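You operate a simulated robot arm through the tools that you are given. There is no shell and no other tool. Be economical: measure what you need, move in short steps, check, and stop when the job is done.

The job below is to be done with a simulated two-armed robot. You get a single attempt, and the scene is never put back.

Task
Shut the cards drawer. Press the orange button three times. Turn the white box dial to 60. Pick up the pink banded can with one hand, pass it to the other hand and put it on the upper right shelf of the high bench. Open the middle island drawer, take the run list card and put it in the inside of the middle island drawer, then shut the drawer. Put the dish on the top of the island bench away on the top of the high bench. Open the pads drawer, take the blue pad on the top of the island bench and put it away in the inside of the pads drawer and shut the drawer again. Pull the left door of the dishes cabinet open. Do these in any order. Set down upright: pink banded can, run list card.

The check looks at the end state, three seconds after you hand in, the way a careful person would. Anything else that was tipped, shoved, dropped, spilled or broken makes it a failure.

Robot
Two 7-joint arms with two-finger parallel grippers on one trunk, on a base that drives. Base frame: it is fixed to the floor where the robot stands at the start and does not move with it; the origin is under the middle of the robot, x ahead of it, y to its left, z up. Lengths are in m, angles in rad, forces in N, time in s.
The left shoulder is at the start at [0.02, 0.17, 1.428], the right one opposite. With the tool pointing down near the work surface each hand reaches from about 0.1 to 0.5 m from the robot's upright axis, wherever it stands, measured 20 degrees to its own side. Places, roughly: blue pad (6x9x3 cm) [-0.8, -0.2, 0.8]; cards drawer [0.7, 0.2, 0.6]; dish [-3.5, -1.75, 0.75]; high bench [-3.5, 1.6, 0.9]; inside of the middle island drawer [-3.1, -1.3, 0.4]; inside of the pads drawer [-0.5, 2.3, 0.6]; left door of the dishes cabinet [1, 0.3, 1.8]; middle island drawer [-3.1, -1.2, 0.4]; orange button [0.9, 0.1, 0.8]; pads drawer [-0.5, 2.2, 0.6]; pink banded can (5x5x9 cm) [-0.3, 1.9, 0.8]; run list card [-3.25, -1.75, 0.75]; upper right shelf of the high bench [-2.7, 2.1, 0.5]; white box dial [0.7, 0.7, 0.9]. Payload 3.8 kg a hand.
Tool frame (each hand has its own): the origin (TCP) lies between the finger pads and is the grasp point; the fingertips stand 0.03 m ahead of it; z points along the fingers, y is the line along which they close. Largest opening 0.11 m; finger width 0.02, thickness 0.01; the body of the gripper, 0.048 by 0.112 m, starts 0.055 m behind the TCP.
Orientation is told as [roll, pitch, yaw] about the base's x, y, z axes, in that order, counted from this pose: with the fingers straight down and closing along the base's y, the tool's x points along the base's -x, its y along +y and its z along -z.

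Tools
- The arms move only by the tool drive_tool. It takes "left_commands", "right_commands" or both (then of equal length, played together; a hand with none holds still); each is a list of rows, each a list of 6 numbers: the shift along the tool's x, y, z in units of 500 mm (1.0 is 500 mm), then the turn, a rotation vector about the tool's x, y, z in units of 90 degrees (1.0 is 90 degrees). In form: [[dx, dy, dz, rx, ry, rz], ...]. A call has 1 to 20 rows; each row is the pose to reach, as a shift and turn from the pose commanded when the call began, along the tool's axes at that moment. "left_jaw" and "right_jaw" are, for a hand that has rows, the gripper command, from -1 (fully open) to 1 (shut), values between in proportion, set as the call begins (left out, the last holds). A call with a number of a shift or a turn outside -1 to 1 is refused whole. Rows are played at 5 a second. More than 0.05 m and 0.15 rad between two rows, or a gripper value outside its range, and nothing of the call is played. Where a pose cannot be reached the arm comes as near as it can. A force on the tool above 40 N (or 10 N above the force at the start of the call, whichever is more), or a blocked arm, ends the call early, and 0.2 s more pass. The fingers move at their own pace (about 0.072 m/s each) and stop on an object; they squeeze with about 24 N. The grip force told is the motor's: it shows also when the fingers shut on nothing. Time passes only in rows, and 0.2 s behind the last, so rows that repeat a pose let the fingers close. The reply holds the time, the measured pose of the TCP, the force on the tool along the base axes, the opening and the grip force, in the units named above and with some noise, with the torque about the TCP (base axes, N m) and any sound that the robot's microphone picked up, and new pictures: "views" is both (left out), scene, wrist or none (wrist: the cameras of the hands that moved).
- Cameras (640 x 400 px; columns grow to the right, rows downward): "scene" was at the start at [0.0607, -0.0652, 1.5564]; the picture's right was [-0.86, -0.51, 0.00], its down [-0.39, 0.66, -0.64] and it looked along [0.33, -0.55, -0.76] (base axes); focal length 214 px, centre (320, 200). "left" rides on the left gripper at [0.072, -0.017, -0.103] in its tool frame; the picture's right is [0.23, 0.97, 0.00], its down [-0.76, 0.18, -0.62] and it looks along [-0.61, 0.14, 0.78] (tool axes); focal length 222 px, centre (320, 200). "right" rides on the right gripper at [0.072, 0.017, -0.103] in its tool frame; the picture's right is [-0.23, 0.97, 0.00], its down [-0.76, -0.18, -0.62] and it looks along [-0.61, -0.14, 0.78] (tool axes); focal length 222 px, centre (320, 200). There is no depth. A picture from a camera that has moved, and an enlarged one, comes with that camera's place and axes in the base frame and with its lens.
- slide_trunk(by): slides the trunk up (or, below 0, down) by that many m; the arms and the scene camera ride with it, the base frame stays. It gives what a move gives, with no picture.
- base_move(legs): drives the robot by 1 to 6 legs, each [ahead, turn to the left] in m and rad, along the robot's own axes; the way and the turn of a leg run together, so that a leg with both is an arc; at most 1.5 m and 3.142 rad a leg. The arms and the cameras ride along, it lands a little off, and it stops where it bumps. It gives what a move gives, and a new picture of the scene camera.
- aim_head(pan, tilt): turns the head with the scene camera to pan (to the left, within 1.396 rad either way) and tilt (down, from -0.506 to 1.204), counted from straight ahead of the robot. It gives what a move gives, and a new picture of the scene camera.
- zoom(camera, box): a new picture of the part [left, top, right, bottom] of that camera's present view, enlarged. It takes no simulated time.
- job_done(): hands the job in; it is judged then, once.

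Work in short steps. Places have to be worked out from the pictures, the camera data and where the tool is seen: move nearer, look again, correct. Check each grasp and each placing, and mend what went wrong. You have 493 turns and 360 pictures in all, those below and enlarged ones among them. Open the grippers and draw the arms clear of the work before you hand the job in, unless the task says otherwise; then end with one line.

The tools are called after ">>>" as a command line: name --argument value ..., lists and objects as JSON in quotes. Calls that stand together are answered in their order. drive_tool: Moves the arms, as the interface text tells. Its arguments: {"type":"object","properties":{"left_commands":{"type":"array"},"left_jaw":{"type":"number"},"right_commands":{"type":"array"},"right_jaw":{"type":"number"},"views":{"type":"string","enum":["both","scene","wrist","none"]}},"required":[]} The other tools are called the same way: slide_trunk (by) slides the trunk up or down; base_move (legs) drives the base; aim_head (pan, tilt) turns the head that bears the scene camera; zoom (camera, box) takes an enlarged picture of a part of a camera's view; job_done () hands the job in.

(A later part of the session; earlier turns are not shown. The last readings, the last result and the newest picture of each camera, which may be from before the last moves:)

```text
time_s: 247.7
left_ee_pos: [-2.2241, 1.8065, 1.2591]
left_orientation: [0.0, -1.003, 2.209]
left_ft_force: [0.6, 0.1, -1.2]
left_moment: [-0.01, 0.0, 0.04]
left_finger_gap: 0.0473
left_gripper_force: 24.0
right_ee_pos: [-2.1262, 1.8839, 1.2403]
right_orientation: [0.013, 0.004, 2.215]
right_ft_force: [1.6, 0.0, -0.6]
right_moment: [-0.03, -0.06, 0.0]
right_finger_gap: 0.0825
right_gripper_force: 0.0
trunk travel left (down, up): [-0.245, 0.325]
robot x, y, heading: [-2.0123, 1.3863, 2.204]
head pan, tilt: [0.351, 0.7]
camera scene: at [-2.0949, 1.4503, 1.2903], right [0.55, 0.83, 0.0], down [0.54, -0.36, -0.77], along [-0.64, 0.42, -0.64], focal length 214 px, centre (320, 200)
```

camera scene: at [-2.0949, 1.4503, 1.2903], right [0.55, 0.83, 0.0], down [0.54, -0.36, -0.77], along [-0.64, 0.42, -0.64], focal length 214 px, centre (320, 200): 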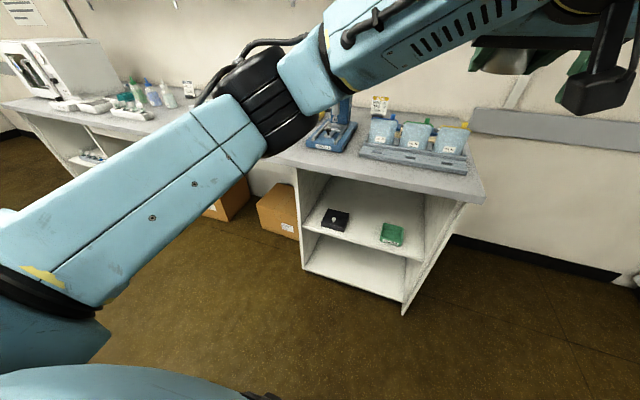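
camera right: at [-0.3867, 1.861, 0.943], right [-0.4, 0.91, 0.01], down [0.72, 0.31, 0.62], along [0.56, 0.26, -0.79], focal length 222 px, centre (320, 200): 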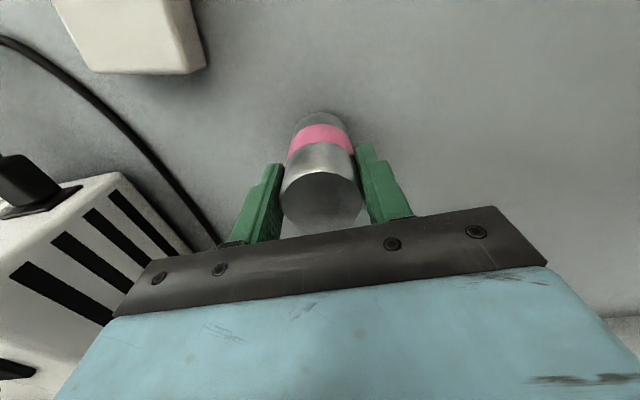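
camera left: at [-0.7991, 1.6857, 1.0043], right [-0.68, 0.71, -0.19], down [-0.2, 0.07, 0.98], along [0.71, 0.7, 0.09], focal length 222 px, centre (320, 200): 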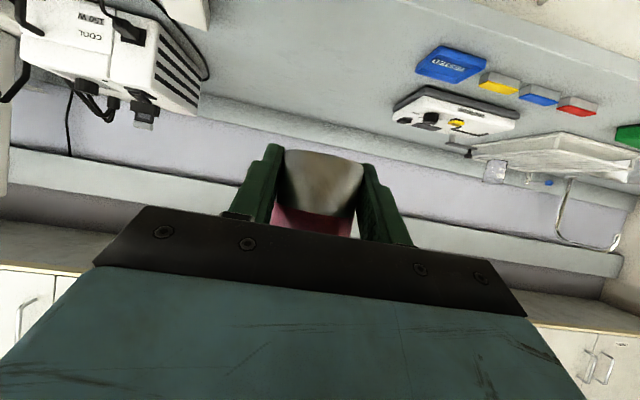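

The upper shelf holds a black box and a green dish with a free gap between, centred near (−2.58, 2.015). I tuck the right hand back, drive 0.2 m closer and lower the trunk.

>>> drive_tool --right_commands '[[0.08, 0, 0, 0, 0, 0], [0.16, 0, 0, 0, 0, 0], [0.24, 0, 0, 0, 0, 0], [0.32, 0, 0, 0, 0, 0]]' --views "none"

>>> slide_trunk --by -0.24

>>> base_move --legs '[[0.18, 0]]'

```text
time_s: 248.7
left_ee_pos: [-2.225, 1.8047, 1.2604]
left_orientation: [0.001, -1.001, 2.207]
left_ft_force: [0.4, 0.5, -0.8]
left_moment: [0.02, -0.03, -0.01]
left_finger_gap: 0.0471
left_gripper_force: 24.6
right_ee_pos: [-2.0306, 1.7535, 1.2417]
right_orientation: [0.011, 0.002, 2.214]
right_ft_force: [0.1, -0.6, 0.5]
right_moment: [0.05, -0.01, -0.01]
right_finger_gap: 0.0825
right_gripper_force: 0.0
trunk travel left (down, up): [-0.245, 0.325]
robot x, y, heading: [-2.0085, 1.3832, 2.202]
head pan, tilt: [0.351, 0.7]
```

```text
time_s: 251.2
left_ee_pos: [-2.2244, 1.8063, 1.0197]
left_orientation: [0.003, -1.002, 2.207]
left_ft_force: [0.1, 0.9, -0.5]
left_moment: [0.02, 0.0, 0.01]
left_finger_gap: 0.047
left_gripper_force: 24.3
right_ee_pos: [-2.0314, 1.7543, 1.0011]
right_orientation: [0.012, 0.002, 2.215]
right_ft_force: [0.4, -0.5, 0.3]
right_moment: [0.0, 0.0, 0.04]
right_finger_gap: 0.0825
right_gripper_force: 0.1
trunk travel left (down, up): [-0.005, 0.565]
robot x, y, heading: [-2.0092, 1.3832, 2.202]
head pan, tilt: [0.351, 0.7]
```

```text
time_s: 252.7
left_ee_pos: [-2.3292, 1.9507, 1.0193]
left_orientation: [0.001, -1.001, 2.206]
left_ft_force: [-0.2, -0.5, -1.0]
left_moment: [-0.04, 0.01, 0.02]
left_finger_gap: 0.047
left_gripper_force: 24.5
right_ee_pos: [-2.137, 1.8989, 1.0011]
right_orientation: [0.013, 0.003, 2.214]
right_ft_force: [0.6, -0.6, 0.2]
right_moment: [-0.05, 0.01, 0.03]
right_finger_gap: 0.0827
right_gripper_force: 0.0
trunk travel left (down, up): [-0.005, 0.565]
robot x, y, heading: [-2.1173, 1.5308, 2.202]
head pan, tilt: [0.351, 0.7]
camera scene: at [-2.2013, 1.5953, 1.0502], right [0.55, 0.83, 0.0], down [0.54, -0.36, -0.76], along [-0.64, 0.42, -0.64], focal length 214 px, centre (320, 200)
```

scene: 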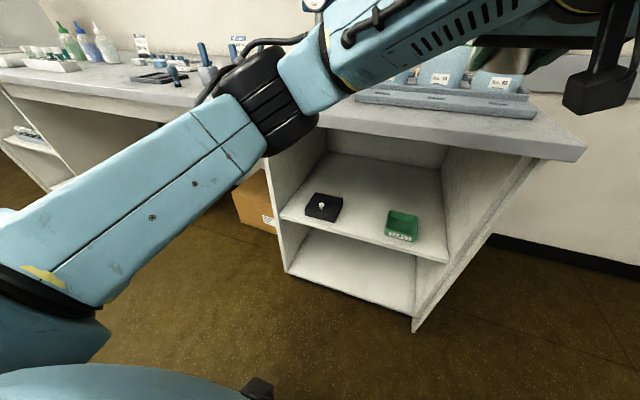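

I bring the can down in front of the shelf opening, at z≈0.62, aligned with the gap.

>>> drive_tool --left_commands '[[0.074, 0.034, 0.033, 0, 0, 0], [0.148, 0.067, 0.066, 0, 0, 0], [0.221, 0.101, 0.099, 0, 0, 0], [0.295, 0.134, 0.132, 0, 0, 0], [0.369, 0.168, 0.166, 0, 0, 0], [0.443, 0.202, 0.199, 0, 0, 0], [0.517, 0.235, 0.232, 0, 0, 0], [0.59, 0.269, 0.265, 0, 0, 0], [0.664, 0.302, 0.298, 0, 0, 0], [0.738, 0.336, 0.331, 0, 0, 0]]' --views "scene"

```text
time_s: 254.9
left_ee_pos: [-2.4304, 1.8029, 0.6183]
left_orientation: [0.001, -1.003, 2.204]
left_ft_force: [0.1, -0.5, -1.1]
left_moment: [-0.02, 0.01, -0.01]
left_finger_gap: 0.0471
left_gripper_force: 23.5
right_ee_pos: [-2.1365, 1.898, 1.0012]
right_orientation: [0.011, 0.002, 2.214]
right_ft_force: [-0.2, 0.8, 0.4]
right_moment: [0.0, -0.01, -0.03]
right_finger_gap: 0.0824
right_gripper_force: 0.1
trunk travel left (down, up): [-0.005, 0.565]
robot x, y, heading: [-2.1158, 1.5316, 2.206]
head pan, tilt: [0.351, 0.7]
camera scene: at [-2.2011, 1.595, 1.0503], right [0.55, 0.83, 0.0], down [0.54, -0.36, -0.76], along [-0.64, 0.42, -0.64], focal length 214 px, centre (320, 200)
```

scene: 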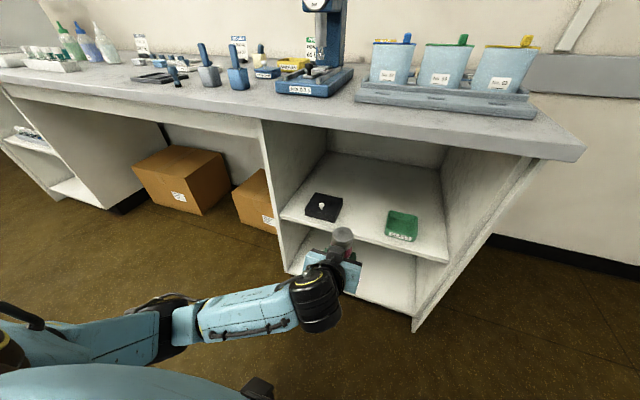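

The can is in front of the opening. I move it in over the gap at this height.

>>> drive_tool --left_commands '[[-0.045, 0, 0.07, 0, 0, 0], [-0.09, 0, 0.14, 0, 0, 0], [-0.135, 0, 0.21, 0, 0, 0], [-0.18, 0, 0.28, 0, 0, 0], [-0.225, 0, 0.35, 0, 0, 0], [-0.265, 0, 0.413, 0, 0, 0]]' --views "both"

```text
time_s: 256.3
left_ee_pos: [-2.5759, 2.0016, 0.6197]
left_orientation: [0.003, -1.003, 2.204]
left_ft_force: [0.0, 0.0, -1.6]
left_moment: [-0.02, -0.02, -0.02]
left_finger_gap: 0.0472
left_gripper_force: 24.3
right_ee_pos: [-2.1362, 1.8988, 1.0025]
right_orientation: [0.013, 0.002, 2.212]
right_ft_force: [1.3, 0.5, -0.3]
right_moment: [0.0, -0.01, 0.0]
right_finger_gap: 0.0827
right_gripper_force: 0.1
trunk travel left (down, up): [-0.005, 0.565]
robot x, y, heading: [-2.1165, 1.5294, 2.206]
head pan, tilt: [0.351, 0.7]
camera scene: at [-2.2012, 1.5952, 1.0503], right [0.55, 0.83, 0.0], down [0.54, -0.36, -0.76], along [-0.64, 0.42, -0.64], focal length 214 px, centre (320, 200)
camera left: at [-2.4871, 1.9087, 0.6141], right [-0.71, -0.68, -0.19], down [-0.07, -0.2, 0.98], along [-0.7, 0.71, 0.09], focal length 222 px, centre (320, 200)
```

scene: 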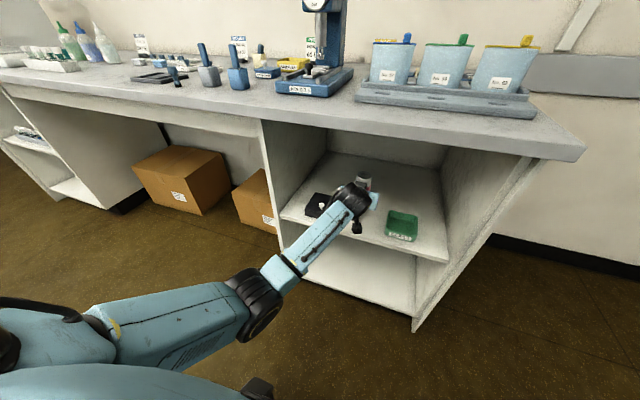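
left: 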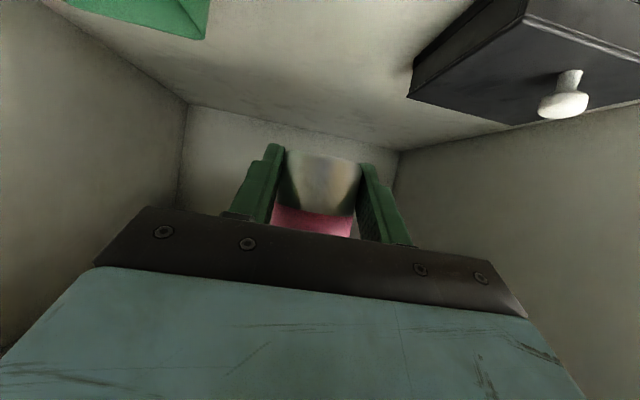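

The shelf surface is near z≈0.51, so about 9 cm to go. I lower 7 cm first.

>>> drive_tool --left_commands '[[0.034, 0, 0.022, 0, 0, 0], [0.067, 0, 0.043, 0, 0, 0], [0.101, 0, 0.065, 0, 0, 0], [0.118, 0, 0.0756, 0, 0, 0]]' --views "wrist"

```text
time_s: 257.3
left_ee_pos: [-2.5764, 2.0, 0.5488]
left_orientation: [0.003, -1.0, 2.207]
left_ft_force: [-0.2, -0.1, -1.0]
left_moment: [0.01, -0.04, 0.0]
left_finger_gap: 0.0468
left_gripper_force: 24.1
right_ee_pos: [-2.1372, 1.8993, 1.0018]
right_orientation: [0.012, 0.003, 2.213]
right_ft_force: [-0.4, 0.0, 0.0]
right_moment: [-0.02, 0.01, 0.04]
right_finger_gap: 0.0825
right_gripper_force: 0.0
trunk travel left (down, up): [-0.005, 0.565]
robot x, y, heading: [-2.1168, 1.5291, 2.206]
head pan, tilt: [0.351, 0.7]
camera left: at [-2.4878, 1.9089, 0.5439], right [-0.71, -0.68, -0.19], down [-0.07, -0.2, 0.98], along [-0.7, 0.71, 0.09], focal length 222 px, centre (320, 200)
```

left: 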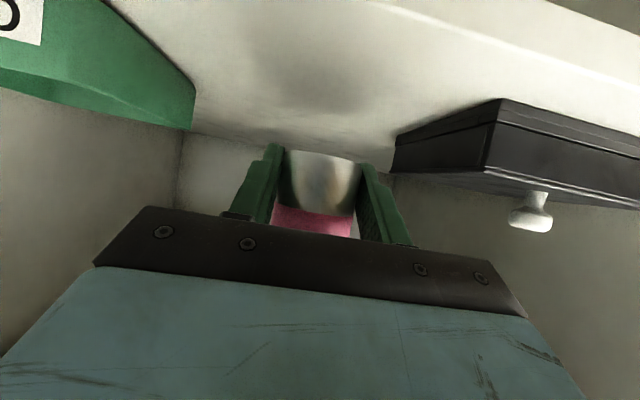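

Close to the surface. I lower in small steps watching the force.

>>> drive_tool --left_commands '[[0.01, 0, 0.0065, 0, 0, 0], [0.02, 0, 0.013, 0, 0, 0], [0.03, 0, 0.0194, 0, 0, 0]]' --views "wrist"

```text
time_s: 258.1
left_ee_pos: [-2.5751, 2.0012, 0.5314]
left_orientation: [0.0, -1.002, 2.206]
left_ft_force: [-0.6, -0.9, -1.4]
left_moment: [-0.03, -0.04, 0.02]
left_finger_gap: 0.0473
left_gripper_force: 23.5
right_ee_pos: [-2.1371, 1.8979, 1.001]
right_orientation: [0.014, 0.003, 2.213]
right_ft_force: [0.0, 0.1, 0.2]
right_moment: [0.02, -0.04, 0.02]
right_finger_gap: 0.0827
right_gripper_force: 0.1
trunk travel left (down, up): [-0.005, 0.565]
robot x, y, heading: [-2.1178, 1.5314, 2.205]
head pan, tilt: [0.351, 0.7]
camera left: at [-2.4872, 1.9085, 0.5262], right [-0.71, -0.68, -0.19], down [-0.07, -0.2, 0.98], along [-0.7, 0.71, 0.09], focal length 222 px, centre (320, 200)
```

left: 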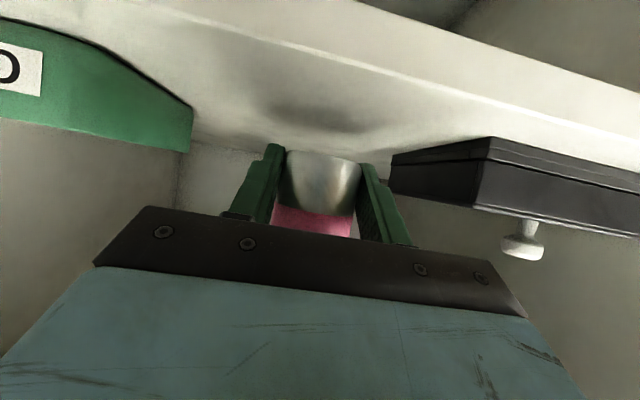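

Still no contact. I continue lowering in small steps.

>>> drive_tool --left_commands '[[0.01, 0, 0.0065, 0, 0, 0], [0.02, 0, 0.013, 0, 0, 0]]' --views "wrist"

```text
time_s: 258.7
left_ee_pos: [-2.5739, 2.0007, 0.52]
left_orientation: [0.001, -1.001, 2.205]
left_ft_force: [-0.1, -0.4, -0.3]
left_moment: [0.01, -0.02, 0.0]
left_finger_gap: 0.047
left_gripper_force: 24.6
right_ee_pos: [-2.1373, 1.8985, 1.001]
right_orientation: [0.012, 0.003, 2.213]
right_ft_force: [0.4, -0.6, -0.9]
right_moment: [0.0, -0.01, 0.01]
right_finger_gap: 0.0827
right_gripper_force: 0.1
trunk travel left (down, up): [-0.005, 0.565]
robot x, y, heading: [-2.1156, 1.5299, 2.203]
head pan, tilt: [0.351, 0.7]
camera left: at [-2.4874, 1.9089, 0.5145], right [-0.71, -0.68, -0.19], down [-0.07, -0.2, 0.98], along [-0.7, 0.71, 0.09], focal length 222 px, centre (320, 200)
```

left: 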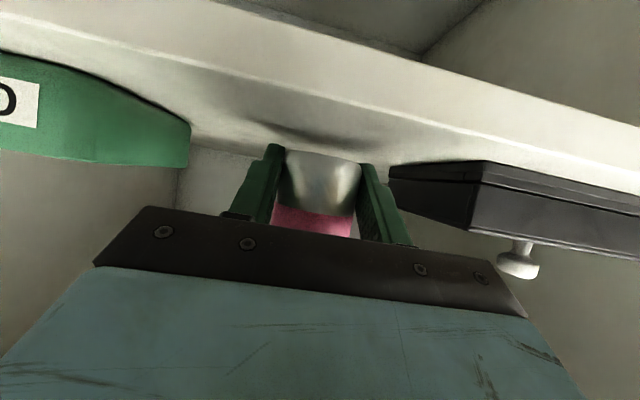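

The shelf should be within about 1 cm. Two more 5 mm steps.

>>> drive_tool --left_commands '[[0.0084, 0, 0.0054, 0, 0, 0], [0.0168, 0, 0.0108, 0, 0, 0]]' --views "wrist"

```text
time_s: 259.3
left_ee_pos: [-2.5756, 2.0014, 0.5138]
left_orientation: [-0.001, -1.01, 2.206]
left_ft_force: [1.3, -3.6, 11.4]
left_moment: [0.16, 0.1, 0.11]
left_finger_gap: 0.0473
left_gripper_force: 23.9
right_ee_pos: [-2.1355, 1.8965, 1.0012]
right_orientation: [0.011, 0.003, 2.212]
right_ft_force: [0.2, 0.3, -0.7]
right_moment: [0.01, -0.04, 0.0]
right_finger_gap: 0.0824
right_gripper_force: 0.1
trunk travel left (down, up): [-0.005, 0.565]
robot x, y, heading: [-2.1163, 1.5317, 2.197]
head pan, tilt: [0.351, 0.7]
camera left: at [-2.4879, 1.9098, 0.508], right [-0.71, -0.68, -0.19], down [-0.07, -0.2, 0.98], along [-0.7, 0.71, 0.1], focal length 222 px, centre (320, 200)
```

left: 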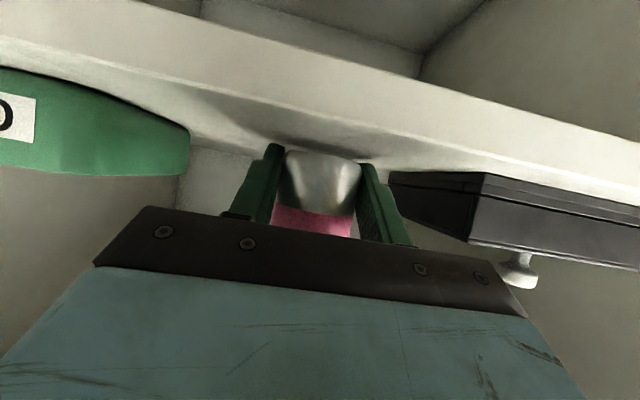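

Contact (11 N). I open the hand slightly, then draw it straight back along the fingers.

>>> drive_tool --left_commands '[[0, 0, 0, 0, 0, 0], [0, 0, 0, 0, 0, 0], [0, 0, 0, 0, 0, 0]]' --left_jaw -0.3 --views "wrist"

```text
time_s: 260.1
left_ee_pos: [-2.5728, 2.0031, 0.515]
left_orientation: [-0.001, -1.011, 2.204]
left_ft_force: [12.7, 9.2, 17.9]
left_moment: [0.17, 0.34, -0.38]
left_finger_gap: 0.0633
left_gripper_force: 0.0
right_ee_pos: [-2.1347, 1.8983, 1.0013]
right_orientation: [0.012, 0.0, 2.212]
right_ft_force: [-0.4, 0.9, 0.4]
right_moment: [-0.03, 0.02, 0.01]
right_finger_gap: 0.0827
right_gripper_force: 0.1
trunk travel left (down, up): [-0.005, 0.565]
robot x, y, heading: [-2.1172, 1.528, 2.2]
head pan, tilt: [0.351, 0.7]
camera left: at [-2.4857, 1.9107, 0.5079], right [-0.71, -0.67, -0.19], down [-0.07, -0.21, 0.98], along [-0.7, 0.71, 0.1], focal length 222 px, centre (320, 200)
```

left: 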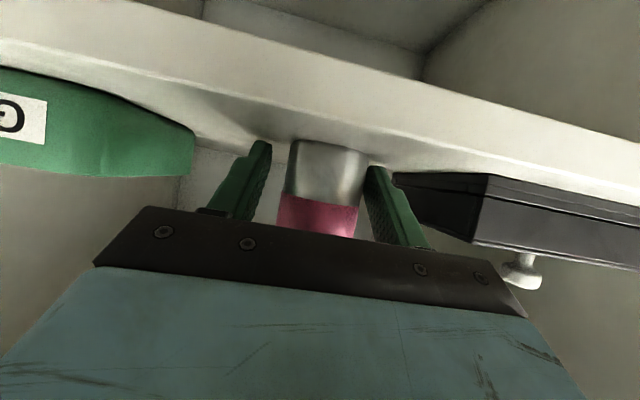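

The left finger presses against the black box. I narrow the opening a little and shift the hand slightly away from it.

>>> drive_tool --left_commands '[[0, 0, 0, 0, 0, 0], [0, 0, 0, 0, 0, 0]]' --left_jaw -0.02 --views "wrist"

```text
time_s: 260.7
left_ee_pos: [-2.5753, 2.0028, 0.5145]
left_orientation: [-0.003, -1.011, 2.208]
left_ft_force: [8.7, 5.0, 19.0]
left_moment: [0.35, 0.14, -0.04]
left_finger_gap: 0.058
left_gripper_force: 2.2
right_ee_pos: [-2.1353, 1.8961, 1.0015]
right_orientation: [0.013, -0.001, 2.212]
right_ft_force: [1.0, -0.5, 0.3]
right_moment: [-0.01, 0.0, 0.05]
right_finger_gap: 0.0824
right_gripper_force: 0.1
trunk travel left (down, up): [-0.005, 0.565]
robot x, y, heading: [-2.1212, 1.5311, 2.203]
head pan, tilt: [0.351, 0.7]
camera left: at [-2.4874, 1.9096, 0.5079], right [-0.71, -0.68, -0.19], down [-0.07, -0.21, 0.98], along [-0.7, 0.71, 0.1], focal length 222 px, centre (320, 200)
```

left: 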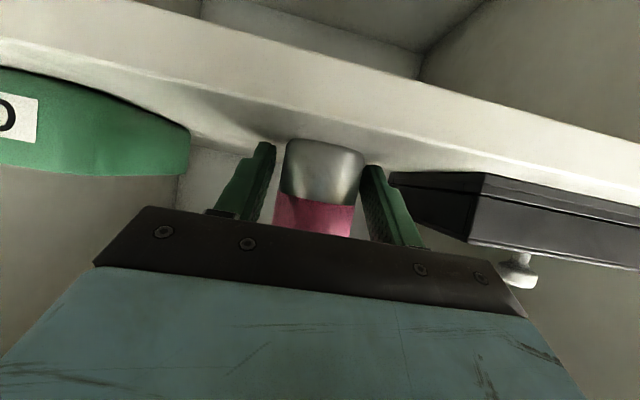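

The fingertips still press on the shelf. I raise 5 mm and shift 4 mm right to free the fingers.

>>> drive_tool --left_commands '[[-0.0084, -0.004, -0.0054, 0, 0, 0], [-0.0084, -0.008, -0.0054, 0, 0, 0]]' --left_jaw -0.02 --views "wrist"

```text
time_s: 261.3
left_ee_pos: [-2.5749, 2.0022, 0.5154]
left_orientation: [0.006, -1.0, 2.208]
left_ft_force: [-4.4, 6.3, 8.3]
left_moment: [0.41, 0.03, 0.26]
left_finger_gap: 0.0562
left_gripper_force: 0.0
right_ee_pos: [-2.1374, 1.8973, 1.002]
right_orientation: [0.012, 0.001, 2.213]
right_ft_force: [-0.3, -0.1, -0.4]
right_moment: [-0.03, -0.02, 0.01]
right_finger_gap: 0.0827
right_gripper_force: 0.0
trunk travel left (down, up): [-0.005, 0.565]
robot x, y, heading: [-2.1165, 1.5293, 2.206]
head pan, tilt: [0.351, 0.7]
camera left: at [-2.4863, 1.9098, 0.5093], right [-0.71, -0.68, -0.19], down [-0.07, -0.2, 0.98], along [-0.7, 0.71, 0.09], focal length 222 px, centre (320, 200)
```

left: 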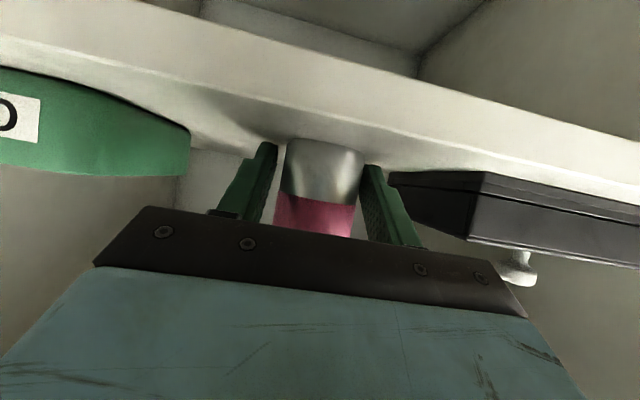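

The can stands free in the gap. I raise 4 mm more and begin retreating horizontally.

>>> drive_tool --left_commands '[[-0.0067, 0.002, -0.0043, 0, 0, 0], [0.004, 0.002, -0.021, 0, 0, 0], [0.0148, 0.002, -0.038, 0, 0, 0]]' --views "wrist"

```text
time_s: 262.1
left_ee_pos: [-2.5616, 1.9867, 0.5187]
left_orientation: [0.001, -0.999, 2.206]
left_ft_force: [-0.3, 0.2, 0.3]
left_moment: [-0.02, 0.02, 0.02]
left_finger_gap: 0.0563
left_gripper_force: 0.0
right_ee_pos: [-2.1352, 1.8984, 1.0018]
right_orientation: [0.014, 0.002, 2.214]
right_ft_force: [-0.8, 0.1, 0.0]
right_moment: [0.01, 0.01, -0.02]
right_finger_gap: 0.0827
right_gripper_force: 0.2
trunk travel left (down, up): [-0.005, 0.565]
robot x, y, heading: [-2.1185, 1.531, 2.211]
head pan, tilt: [0.351, 0.7]
camera left: at [-2.473, 1.8939, 0.5135], right [-0.71, -0.68, -0.19], down [-0.07, -0.2, 0.98], along [-0.7, 0.71, 0.09], focal length 222 px, centre (320, 200)
```

left: 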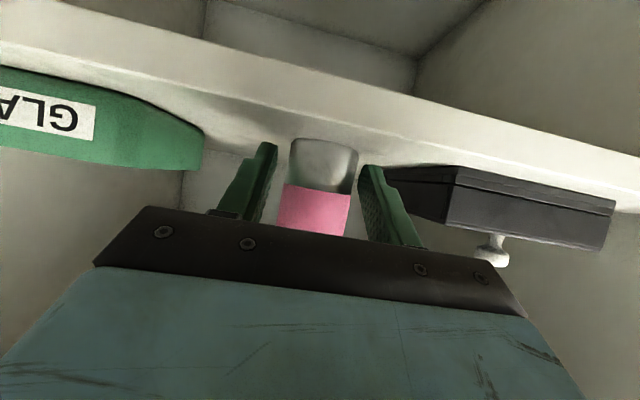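

Free of contact, the can stands upright. I withdraw the hand fully.

>>> drive_tool --left_commands '[[0.016, 0, -0.025, 0, 0, 0], [0.032, 0, -0.05, 0, 0, 0], [0.06, 0, -0.095, 0, 0, 0], [0.1, 0, -0.155, 0, 0, 0], [0.14, 0, -0.22, 0, 0, 0], [0.18, 0, -0.28, 0, 0, 0], [0.22, 0, -0.35, 0, 0, 0]]' --views "both"

```text
time_s: 263.7
left_ee_pos: [-2.4392, 1.8186, 0.5211]
left_orientation: [0.002, -1.002, 2.204]
left_ft_force: [0.1, -0.6, -0.1]
left_moment: [0.01, 0.0, 0.04]
left_finger_gap: 0.0562
left_gripper_force: 0.0
right_ee_pos: [-2.1374, 1.8982, 1.0009]
right_orientation: [0.011, 0.002, 2.214]
right_ft_force: [-0.8, -0.2, 0.9]
right_moment: [-0.01, 0.01, -0.03]
right_finger_gap: 0.0825
right_gripper_force: 0.1
trunk travel left (down, up): [-0.005, 0.565]
robot x, y, heading: [-2.1207, 1.5289, 2.2]
head pan, tilt: [0.351, 0.7]
camera scene: at [-2.2014, 1.5948, 1.0502], right [0.55, 0.83, 0.0], down [0.54, -0.36, -0.76], along [-0.64, 0.42, -0.64], focal length 214 px, centre (320, 200)
camera left: at [-2.3506, 1.7264, 0.5155], right [-0.71, -0.68, -0.19], down [-0.07, -0.2, 0.98], along [-0.7, 0.71, 0.09], focal length 222 px, centre (320, 200)
```

scene: 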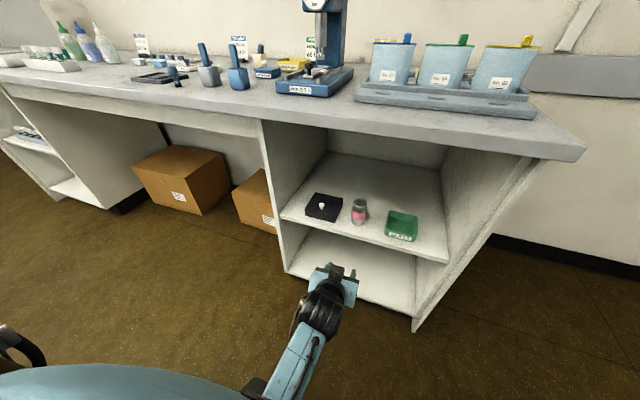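
left: 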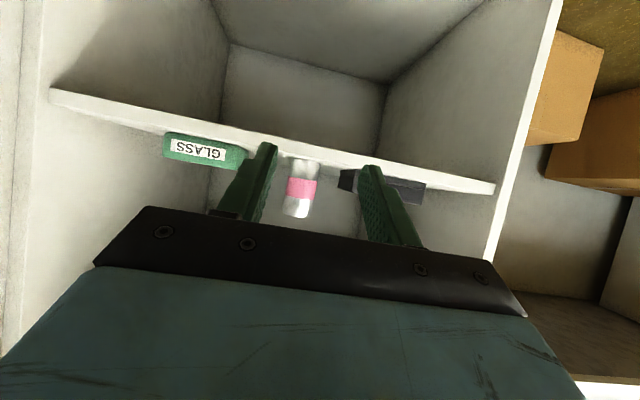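

The can stands upright on the upper right shelf. Next, the far end of the island. I raise the trunk, restore the left hand, and turn to look down the aisle.

>>> slide_trunk --by 0.4

>>> drive_tool --left_commands '[[0, 0.02, -0.05, 0, 0.09, 0], [-0.03, 0.05, -0.1, 0, 0.18, 0], [-0.06, 0.08, -0.15, 0, 0.27, 0], [-0.1, 0.12, -0.2, 0, 0.36, 0], [-0.14, 0.16, -0.25, 0, 0.45, 0], [-0.18, 0.2, -0.3, 0, 0.54, 0], [-0.21, 0.22, -0.34, 0, 0.63, 0]]' --left_jaw -1 --views "none"

>>> base_move --legs '[[-0.25, 0], [0, 1.57]]'

>>> aim_head --pan 0.2 --tilt 0.35

```text
time_s: 267.6
left_ee_pos: [-2.439, 1.8199, 0.9213]
left_orientation: [0.001, -1.002, 2.206]
left_ft_force: [0.5, 0.3, -0.3]
left_moment: [0.0, -0.03, 0.0]
left_finger_gap: 0.0561
left_gripper_force: 0.0
right_ee_pos: [-2.1369, 1.8994, 1.4018]
right_orientation: [0.013, 0.001, 2.212]
right_ft_force: [0.3, -0.3, 0.0]
right_moment: [-0.01, -0.02, -0.01]
right_finger_gap: 0.0828
right_gripper_force: 0.1
trunk travel left (down, up): [-0.405, 0.165]
robot x, y, heading: [-2.1173, 1.5318, 2.203]
head pan, tilt: [0.351, 0.7]
```

```text
time_s: 269.2
left_ee_pos: [-2.4978, 1.7008, 0.9363]
left_orientation: [0.015, -0.019, 2.208]
left_ft_force: [0.0, -0.5, -0.7]
left_moment: [0.01, -0.01, -0.01]
left_finger_gap: 0.1099
left_gripper_force: 0.0
left hand out of reach, approached as far as the arm can: row 5, 6, 7
right_ee_pos: [-2.1372, 1.8996, 1.4016]
right_orientation: [0.012, 0.003, 2.214]
right_ft_force: [0.9, 0.3, -0.6]
right_moment: [-0.01, -0.02, 0.01]
right_finger_gap: 0.0825
right_gripper_force: 0.1
trunk travel left (down, up): [-0.405, 0.165]
robot x, y, heading: [-2.1201, 1.5307, 2.204]
head pan, tilt: [0.351, 0.7]
```

```text
time_s: 274.8
left_ee_pos: [-2.1405, 0.9448, 0.9389]
left_orientation: [0.016, -0.024, -2.49]
left_ft_force: [0.3, 0.6, 0.0]
left_moment: [0.01, 0.0, 0.0]
left_finger_gap: 0.1096
left_gripper_force: 0.0
right_ee_pos: [-2.3391, 1.3057, 1.4017]
right_orientation: [0.011, 0.001, -2.487]
right_ft_force: [0.3, 0.1, 0.2]
right_moment: [0.02, 0.02, 0.01]
right_finger_gap: 0.0823
right_gripper_force: 0.2
trunk travel left (down, up): [-0.405, 0.165]
robot x, y, heading: [-1.9714, 1.33, -2.501]
head pan, tilt: [0.351, 0.7]
camera scene: at [-2.0336, 1.2462, 1.4503], right [-0.84, 0.54, 0.0], down [0.35, 0.54, -0.76], along [-0.42, -0.64, -0.64], focal length 214 px, centre (320, 200)
```

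scene: 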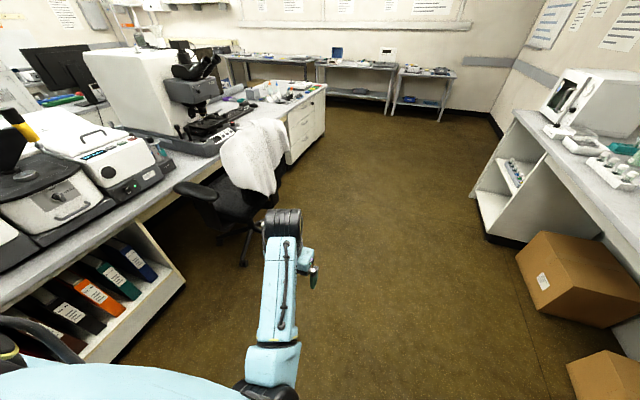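

```text
time_s: 275.7
left_ee_pos: [-2.1405, 0.9445, 0.9371]
left_orientation: [0.017, -0.022, -2.491]
left_ft_force: [0.0, 0.2, 0.0]
left_moment: [-0.01, 0.01, -0.04]
left_finger_gap: 0.1101
left_gripper_force: 0.0
right_ee_pos: [-2.34, 1.3069, 1.4007]
right_orientation: [0.013, 0.003, -2.488]
right_ft_force: [-0.5, 0.2, -0.7]
right_moment: [0.02, 0.01, 0.02]
right_finger_gap: 0.0824
right_gripper_force: 0.0
trunk travel left (down, up): [-0.405, 0.165]
robot x, y, heading: [-1.9713, 1.3272, -2.495]
head pan, tilt: [0.201, 0.351]
camera scene: at [-2.0492, 1.2479, 1.4816], right [-0.75, 0.66, 0.0], down [0.23, 0.26, -0.94], along [-0.62, -0.7, -0.34], focal length 214 px, centre (320, 200)
```

scene: 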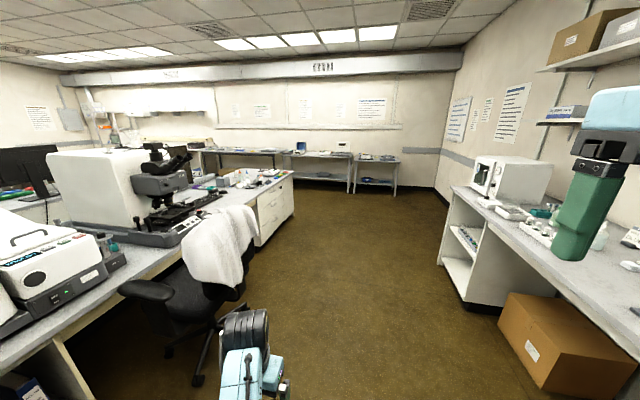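

The aisle is clear along l≈2.3 past the coat chair. I drive 1.5 m down it and look again.

>>> base_move --legs '[[1.5, 0], [0.7, 0]]'

>>> aim_head --pan 0.9 --tilt 0.6

```text
time_s: 286.5
left_ee_pos: [-3.9074, -0.3544, 0.9386]
left_orientation: [0.018, -0.024, -2.502]
left_ft_force: [-0.3, -0.2, -0.7]
left_moment: [0.02, 0.0, -0.01]
left_finger_gap: 0.1102
left_gripper_force: 0.1
right_ee_pos: [-4.1029, 0.0082, 1.4022]
right_orientation: [0.013, 0.001, -2.5]
right_ft_force: [0.1, -0.4, 0.6]
right_moment: [0.01, -0.03, -0.04]
right_finger_gap: 0.0824
right_gripper_force: 0.0
trunk travel left (down, up): [-0.405, 0.165]
robot x, y, heading: [-3.7333, 0.0274, -2.509]
head pan, tilt: [0.201, 0.351]
camera scene: at [-3.8145, -0.0538, 1.4816], right [-0.74, 0.67, 0.0], down [0.23, 0.25, -0.94], along [-0.63, -0.69, -0.34], focal length 214 px, centre (320, 200)
```

scene: 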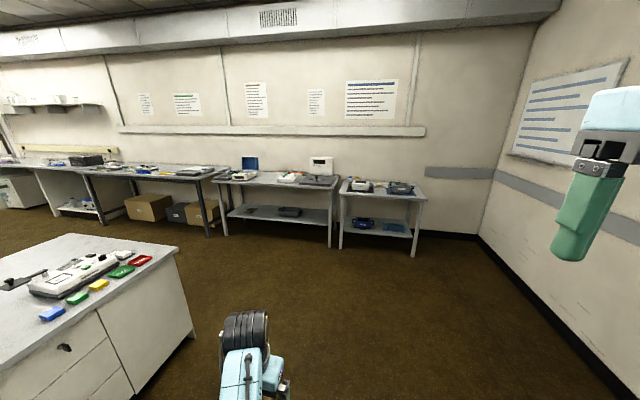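

```text
time_s: 287.6
left_ee_pos: [-3.9078, -0.3551, 0.9381]
left_orientation: [0.017, -0.023, -2.502]
left_ft_force: [-0.8, -0.2, 0.6]
left_moment: [0.01, -0.01, 0.0]
left_finger_gap: 0.11
left_gripper_force: 0.1
right_ee_pos: [-4.1042, 0.0082, 1.4009]
right_orientation: [0.013, 0.002, -2.498]
right_ft_force: [-0.4, 0.0, -0.2]
right_moment: [-0.04, 0.02, 0.01]
right_finger_gap: 0.0825
right_gripper_force: 0.1
trunk travel left (down, up): [-0.405, 0.165]
robot x, y, heading: [-3.7341, 0.0259, -2.509]
head pan, tilt: [0.901, 0.6]
camera scene: at [-3.755, -0.073, 1.4589], right [-1.0, 0.04, 0.0], down [0.02, 0.56, -0.83], along [-0.03, -0.82, -0.56], focal length 214 px, centre (320, 200)
```

scene: 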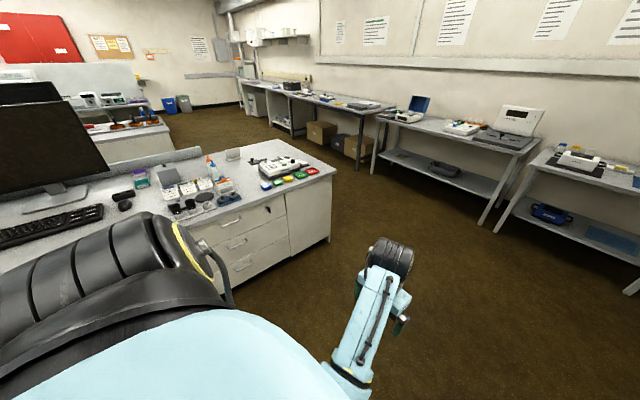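

I see the three island drawers and the things on its top. I turn left to face the island squarely.

>>> base_move --legs '[[0.2, 0], [0, 1.58]]'

>>> aim_head --pan 0.0 --tilt 0.6

```text
time_s: 293.0
left_ee_pos: [-3.5125, -0.2617, 0.9374]
left_orientation: [0.019, -0.025, -0.927]
left_ft_force: [0.7, 0.5, -0.2]
left_moment: [0.0, -0.03, 0.01]
left_finger_gap: 0.1103
left_gripper_force: 0.0
right_ee_pos: [-3.8744, -0.4591, 1.4014]
right_orientation: [0.011, 0.004, -0.923]
right_ft_force: [-1.4, 0.8, 0.9]
right_moment: [0.03, -0.01, -0.04]
right_finger_gap: 0.0826
right_gripper_force: 0.1
trunk travel left (down, up): [-0.405, 0.165]
robot x, y, heading: [-3.8944, -0.0883, -0.934]
head pan, tilt: [0.901, 0.6]
camera scene: at [-3.7937, -0.1093, 1.4589], right [-0.03, -1.0, 0.0], down [-0.56, 0.02, -0.83], along [0.82, -0.03, -0.57], focal length 214 px, centre (320, 200)
```

scene: 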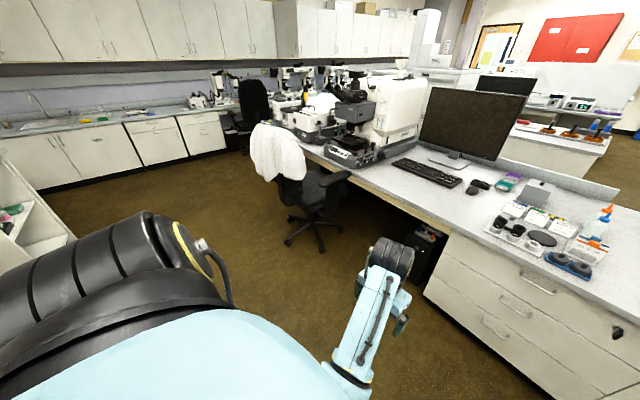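

```text
time_s: 294.2
left_ee_pos: [-3.5123, -0.2606, 0.9382]
left_orientation: [0.019, -0.025, -0.926]
left_ft_force: [0.2, -0.3, -0.1]
left_moment: [-0.02, 0.02, 0.0]
left_finger_gap: 0.1097
left_gripper_force: 0.1
right_ee_pos: [-3.874, -0.4589, 1.4003]
right_orientation: [0.012, 0.002, -0.923]
right_ft_force: [-0.1, 0.1, -1.2]
right_moment: [-0.03, -0.02, -0.05]
right_finger_gap: 0.0826
right_gripper_force: 0.0
trunk travel left (down, up): [-0.405, 0.165]
robot x, y, heading: [-3.8947, -0.0896, -0.932]
head pan, tilt: [0.0, 0.6]
camera scene: at [-3.8295, -0.1774, 1.4589], right [-0.8, -0.6, 0.0], down [-0.34, 0.45, -0.83], along [0.49, -0.66, -0.56], focal length 214 px, centre (320, 200)
```

scene: 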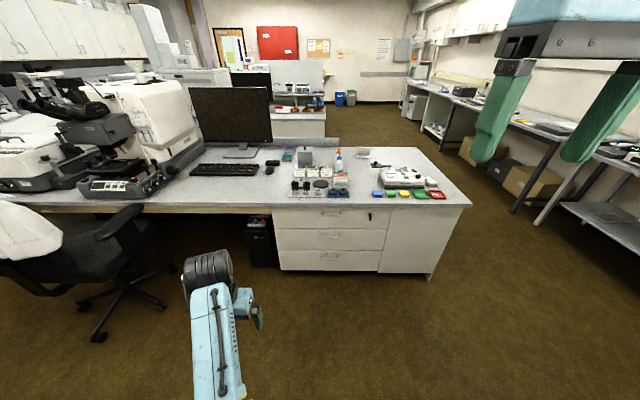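

I zoom on the island's end for the dish, the run list card and the drawers.

>>> zoom --camera "scene" --box '[260, 130, 480, 280]'

```text
2.67 times, centred on (370, 205) of scene
camera zoom: at [-3.8295, -0.1774, 1.4589], right [-0.8, -0.6, 0.0], down [-0.34, 0.45, -0.83], along [0.49, -0.66, -0.56], focal length 572 px, centre (187, 187)
```

zoom: 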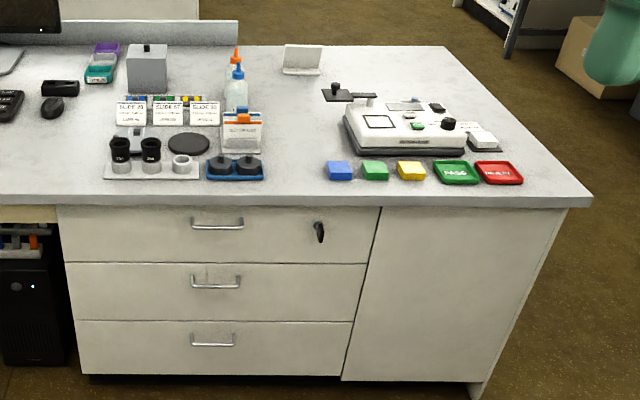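

I drive 0.45 m closer and look at the island top again.

>>> base_move --legs '[[0.45, 0]]'

>>> aim_head --pan -0.3 --tilt 0.6

>>> zoom --camera "scene" --box '[130, 100, 430, 290]'

```text
time_s: 296.9
left_ee_pos: [-3.2446, -0.6208, 0.9382]
left_orientation: [0.018, -0.025, -0.926]
left_ft_force: [0.4, -0.4, 0.4]
left_moment: [0.0, -0.02, 0.0]
left_finger_gap: 0.1099
left_gripper_force: 0.1
right_ee_pos: [-3.6082, -0.8182, 1.4014]
right_orientation: [0.012, 0.001, -0.923]
right_ft_force: [-0.6, -0.4, 0.7]
right_moment: [0.04, -0.02, 0.02]
right_finger_gap: 0.0823
right_gripper_force: 0.1
trunk travel left (down, up): [-0.405, 0.165]
robot x, y, heading: [-3.6251, -0.4511, -0.936]
head pan, tilt: [0.0, 0.6]
camera scene: at [-3.563, -0.5368, 1.4589], right [-0.8, -0.6, 0.0], down [-0.34, 0.45, -0.82], along [0.49, -0.66, -0.57], focal length 214 px, centre (320, 200)
```

scene: 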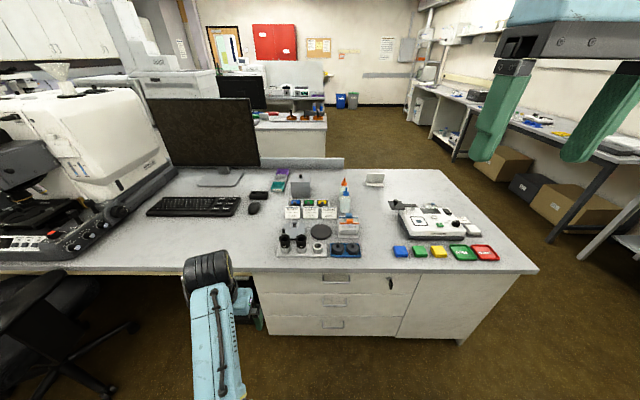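

```text
time_s: 297.7
left_ee_pos: [-3.2457, -0.6202, 0.9385]
left_orientation: [0.017, -0.023, -0.927]
left_ft_force: [0.0, 1.1, -0.1]
left_moment: [-0.01, -0.02, -0.03]
left_finger_gap: 0.1099
left_gripper_force: 0.0
right_ee_pos: [-3.6079, -0.8175, 1.4014]
right_orientation: [0.013, 0.002, -0.92]
right_ft_force: [0.2, -0.2, -0.6]
right_moment: [0.01, 0.0, -0.02]
right_finger_gap: 0.0825
right_gripper_force: 0.0
trunk travel left (down, up): [-0.405, 0.165]
robot x, y, heading: [-3.6286, -0.4466, -0.93]
head pan, tilt: [-0.3, 0.6]
camera scene: at [-3.5866, -0.5486, 1.4589], right [-0.94, -0.33, 0.0], down [-0.19, 0.53, -0.83], along [0.27, -0.78, -0.56], focal length 214 px, centre (320, 200)
```

scene: 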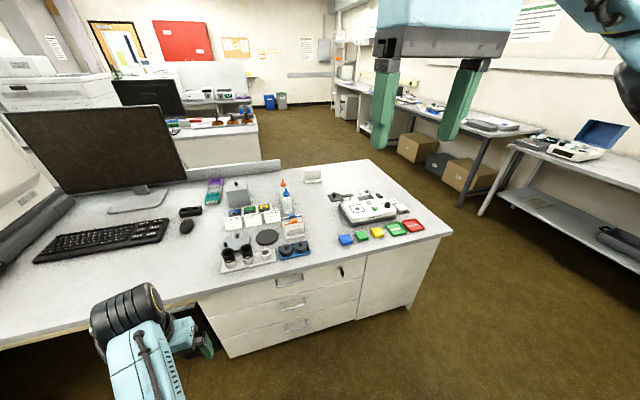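

```text
2.11 times, centred on (280, 195) of scene
camera zoom: at [-3.5866, -0.5486, 1.4589], right [-0.94, -0.33, 0.0], down [-0.19, 0.53, -0.83], along [0.27, -0.78, -0.56], focal length 452 px, centre (404, 210)
```

zoom: 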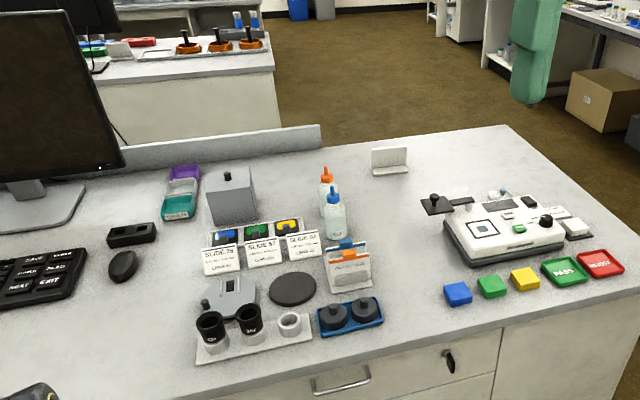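

I zoom tightly at the white card and behind the little machine.

>>> zoom --camera "scene" --box '[290, 150, 420, 240]'

```text
4.44 times, centred on (355, 195) of scene
camera zoom: at [-3.5866, -0.5486, 1.4589], right [-0.94, -0.33, 0.0], down [-0.19, 0.53, -0.83], along [0.27, -0.78, -0.56], focal length 953 px, centre (164, 222)
```

zoom: 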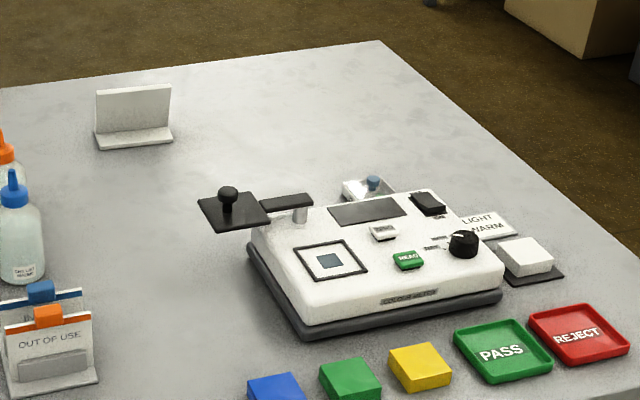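

The clear dish with a blue knob sits behind the little machine, and the white L-shaped card stands further left. I first open the middle drawer from here: raise the left hand, tilt and roll the right hand as before.

>>> drive_tool --left_commands '[[0, 0, -0.09, 0, 0, 0], [0, 0, -0.18, 0, 0, 0], [0, 0, -0.27, 0, 0, 0], [0, 0, -0.36, 0, 0, 0], [0, 0, -0.45, 0, 0, 0], [0, 0, -0.54, 0, 0, 0], [0, 0, -0.63, 0, 0, 0]]' --right_commands '[[-0.04, -0.03, 0, 0, -0.08, 0], [-0.08, -0.06, 0, 0, -0.16, 0], [-0.12, -0.09, 0, 0, -0.24, 0], [-0.16, -0.12, 0, 0, -0.32, 0], [-0.16, -0.12, 0, 0, -0.4, 0], [-0.16, -0.12, 0, 0, -0.48, 0], [-0.16, -0.12, 0, 0, -0.54, 0]]' --right_jaw 0.3 --views "none"

>>> drive_tool --right_commands '[[0, 0, 0, 0, 0, 0.09], [0, 0, 0, 0, 0, 0.18], [0, 0, 0, 0, 0, 0.27], [0, 0, 0, 0, 0, 0.36], [0, 0, 0, 0, 0, 0.45], [0, 0, 0, 0, 0, 0.54], [0, 0, 0, 0, 0, 0.63], [0, 0, 0, 0, 0, 0.72], [0, 0, 0, 0, 0, 0.81], [0, 0, 0, 0, 0, 0.9], [0, 0, 0, 0, 0, 0.99]]' --views "none"

>>> slide_trunk --by -0.4

>>> aim_head --pan 0.0 --tilt 0.6

```text
time_s: 299.3
left_ee_pos: [-3.085, -0.6764, 1.0952]
left_orientation: [0.018, -0.022, -0.931]
left_ft_force: [-0.5, 0.9, -0.5]
left_moment: [0.0, -0.07, 0.01]
left_finger_gap: 0.1102
left_gripper_force: 0.1
left hand out of reach, approached as far as the arm can: row 1, 2, 3, 4, 5, 6, 7
right_ee_pos: [-3.6089, -0.9198, 1.4006]
right_orientation: [0.021, -0.848, -0.938]
right_ft_force: [0.4, -0.3, 0.4]
right_moment: [0.0, -0.03, 0.0]
right_finger_gap: 0.0382
right_gripper_force: 0.0
trunk travel left (down, up): [-0.405, 0.165]
robot x, y, heading: [-3.6276, -0.4524, -0.934]
head pan, tilt: [-0.3, 0.6]
```

```text
time_s: 301.7
left_ee_pos: [-3.0814, -0.6726, 1.0944]
left_orientation: [0.018, -0.027, -0.926]
left_ft_force: [-0.3, -0.4, -0.4]
left_moment: [0.04, 0.0, 0.01]
left_finger_gap: 0.1099
left_gripper_force: 0.0
right_ee_pos: [-3.607, -0.9181, 1.3995]
right_orientation: [0.847, 0.003, -2.486]
right_ft_force: [0.0, -0.2, 0.6]
right_moment: [0.0, -0.02, 0.02]
right_finger_gap: 0.0386
right_gripper_force: 0.1
trunk travel left (down, up): [-0.405, 0.165]
robot x, y, heading: [-3.6298, -0.4532, -0.932]
head pan, tilt: [-0.3, 0.6]
```

```text
time_s: 305.5
left_ee_pos: [-3.0821, -0.6733, 0.6948]
left_orientation: [0.02, -0.026, -0.926]
left_ft_force: [-0.5, 0.1, 0.0]
left_moment: [0.01, 0.0, -0.02]
left_finger_gap: 0.1101
left_gripper_force: 0.1
right_ee_pos: [-3.6072, -0.9174, 1.0004]
right_orientation: [0.846, 0.0, -2.482]
right_ft_force: [-0.8, -0.8, -0.3]
right_moment: [0.0, 0.03, 0.02]
right_finger_gap: 0.0385
right_gripper_force: 0.0
trunk travel left (down, up): [-0.005, 0.565]
robot x, y, heading: [-3.6299, -0.4472, -0.931]
head pan, tilt: [-0.3, 0.6]
```

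```text
time_s: 306.3
left_ee_pos: [-3.0816, -0.6727, 0.6955]
left_orientation: [0.02, -0.027, -0.926]
left_ft_force: [-0.7, -0.5, -0.2]
left_moment: [0.0, -0.06, 0.0]
left_finger_gap: 0.1099
left_gripper_force: 0.1
right_ee_pos: [-3.6085, -0.9177, 1.0005]
right_orientation: [0.846, 0.0, -2.482]
right_ft_force: [-0.2, 0.5, 0.6]
right_moment: [0.01, 0.04, 0.03]
right_finger_gap: 0.0388
right_gripper_force: 0.1
trunk travel left (down, up): [-0.005, 0.565]
robot x, y, heading: [-3.6279, -0.4542, -0.926]
head pan, tilt: [0.0, 0.6]
camera scene: at [-3.5633, -0.5364, 1.0589], right [-0.8, -0.6, 0.0], down [-0.34, 0.45, -0.83], along [0.49, -0.66, -0.56], focal length 214 px, centre (320, 200)
```

scene: 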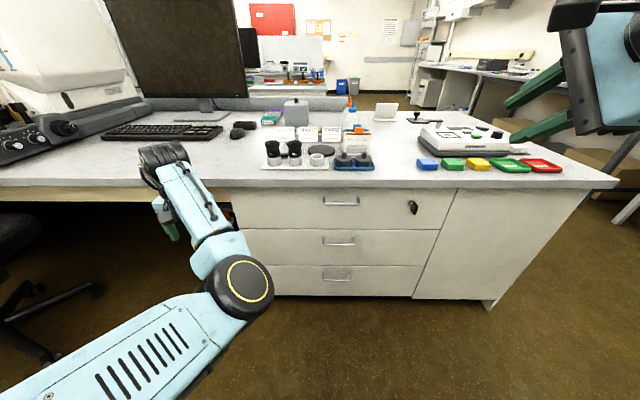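

The left forearm hangs in front of the drawers; I move it back and up.

>>> drive_tool --left_commands '[[0.05, 0.05, -0.04, 0, 0, 0], [0.1, 0.1, -0.08, 0, 0, 0], [0.15, 0.15, -0.12, 0, 0, 0], [0.2, 0.2, -0.18, 0, 0, 0], [0.25, 0.22, -0.25, 0, 0, 0], [0.3, 0.24, -0.32, 0, 0, 0], [0.32, 0.24, -0.4, 0, 0, 0], [0.32, 0.24, -0.48, 0, 0, 0], [0.32, 0.24, -0.56, 0, 0, 0], [0.32, 0.24, -0.64, 0, 0, 0]]' --views "scene"

```text
time_s: 308.5
left_ee_pos: [-3.0918, -0.4715, 1.0139]
left_orientation: [0.019, -0.025, -0.925]
left_ft_force: [-0.6, -0.2, -0.4]
left_moment: [0.04, 0.04, -0.03]
left_finger_gap: 0.11
left_gripper_force: 0.0
left hand out of reach, approached as far as the arm can: row 1, 2, 3
right_ee_pos: [-3.6081, -0.9183, 1.0011]
right_orientation: [0.847, 0.0, -2.481]
right_ft_force: [0.6, -0.4, -0.3]
right_moment: [0.0, 0.03, 0.0]
right_finger_gap: 0.0385
right_gripper_force: 0.1
trunk travel left (down, up): [-0.005, 0.565]
robot x, y, heading: [-3.6296, -0.4487, -0.934]
head pan, tilt: [0.0, 0.6]
camera scene: at [-3.5635, -0.5362, 1.059], right [-0.8, -0.6, 0.0], down [-0.34, 0.45, -0.83], along [0.49, -0.66, -0.56], focal length 214 px, centre (320, 200)
```

scene: 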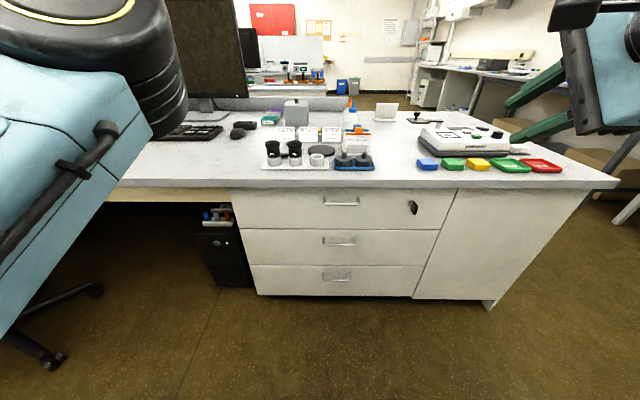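

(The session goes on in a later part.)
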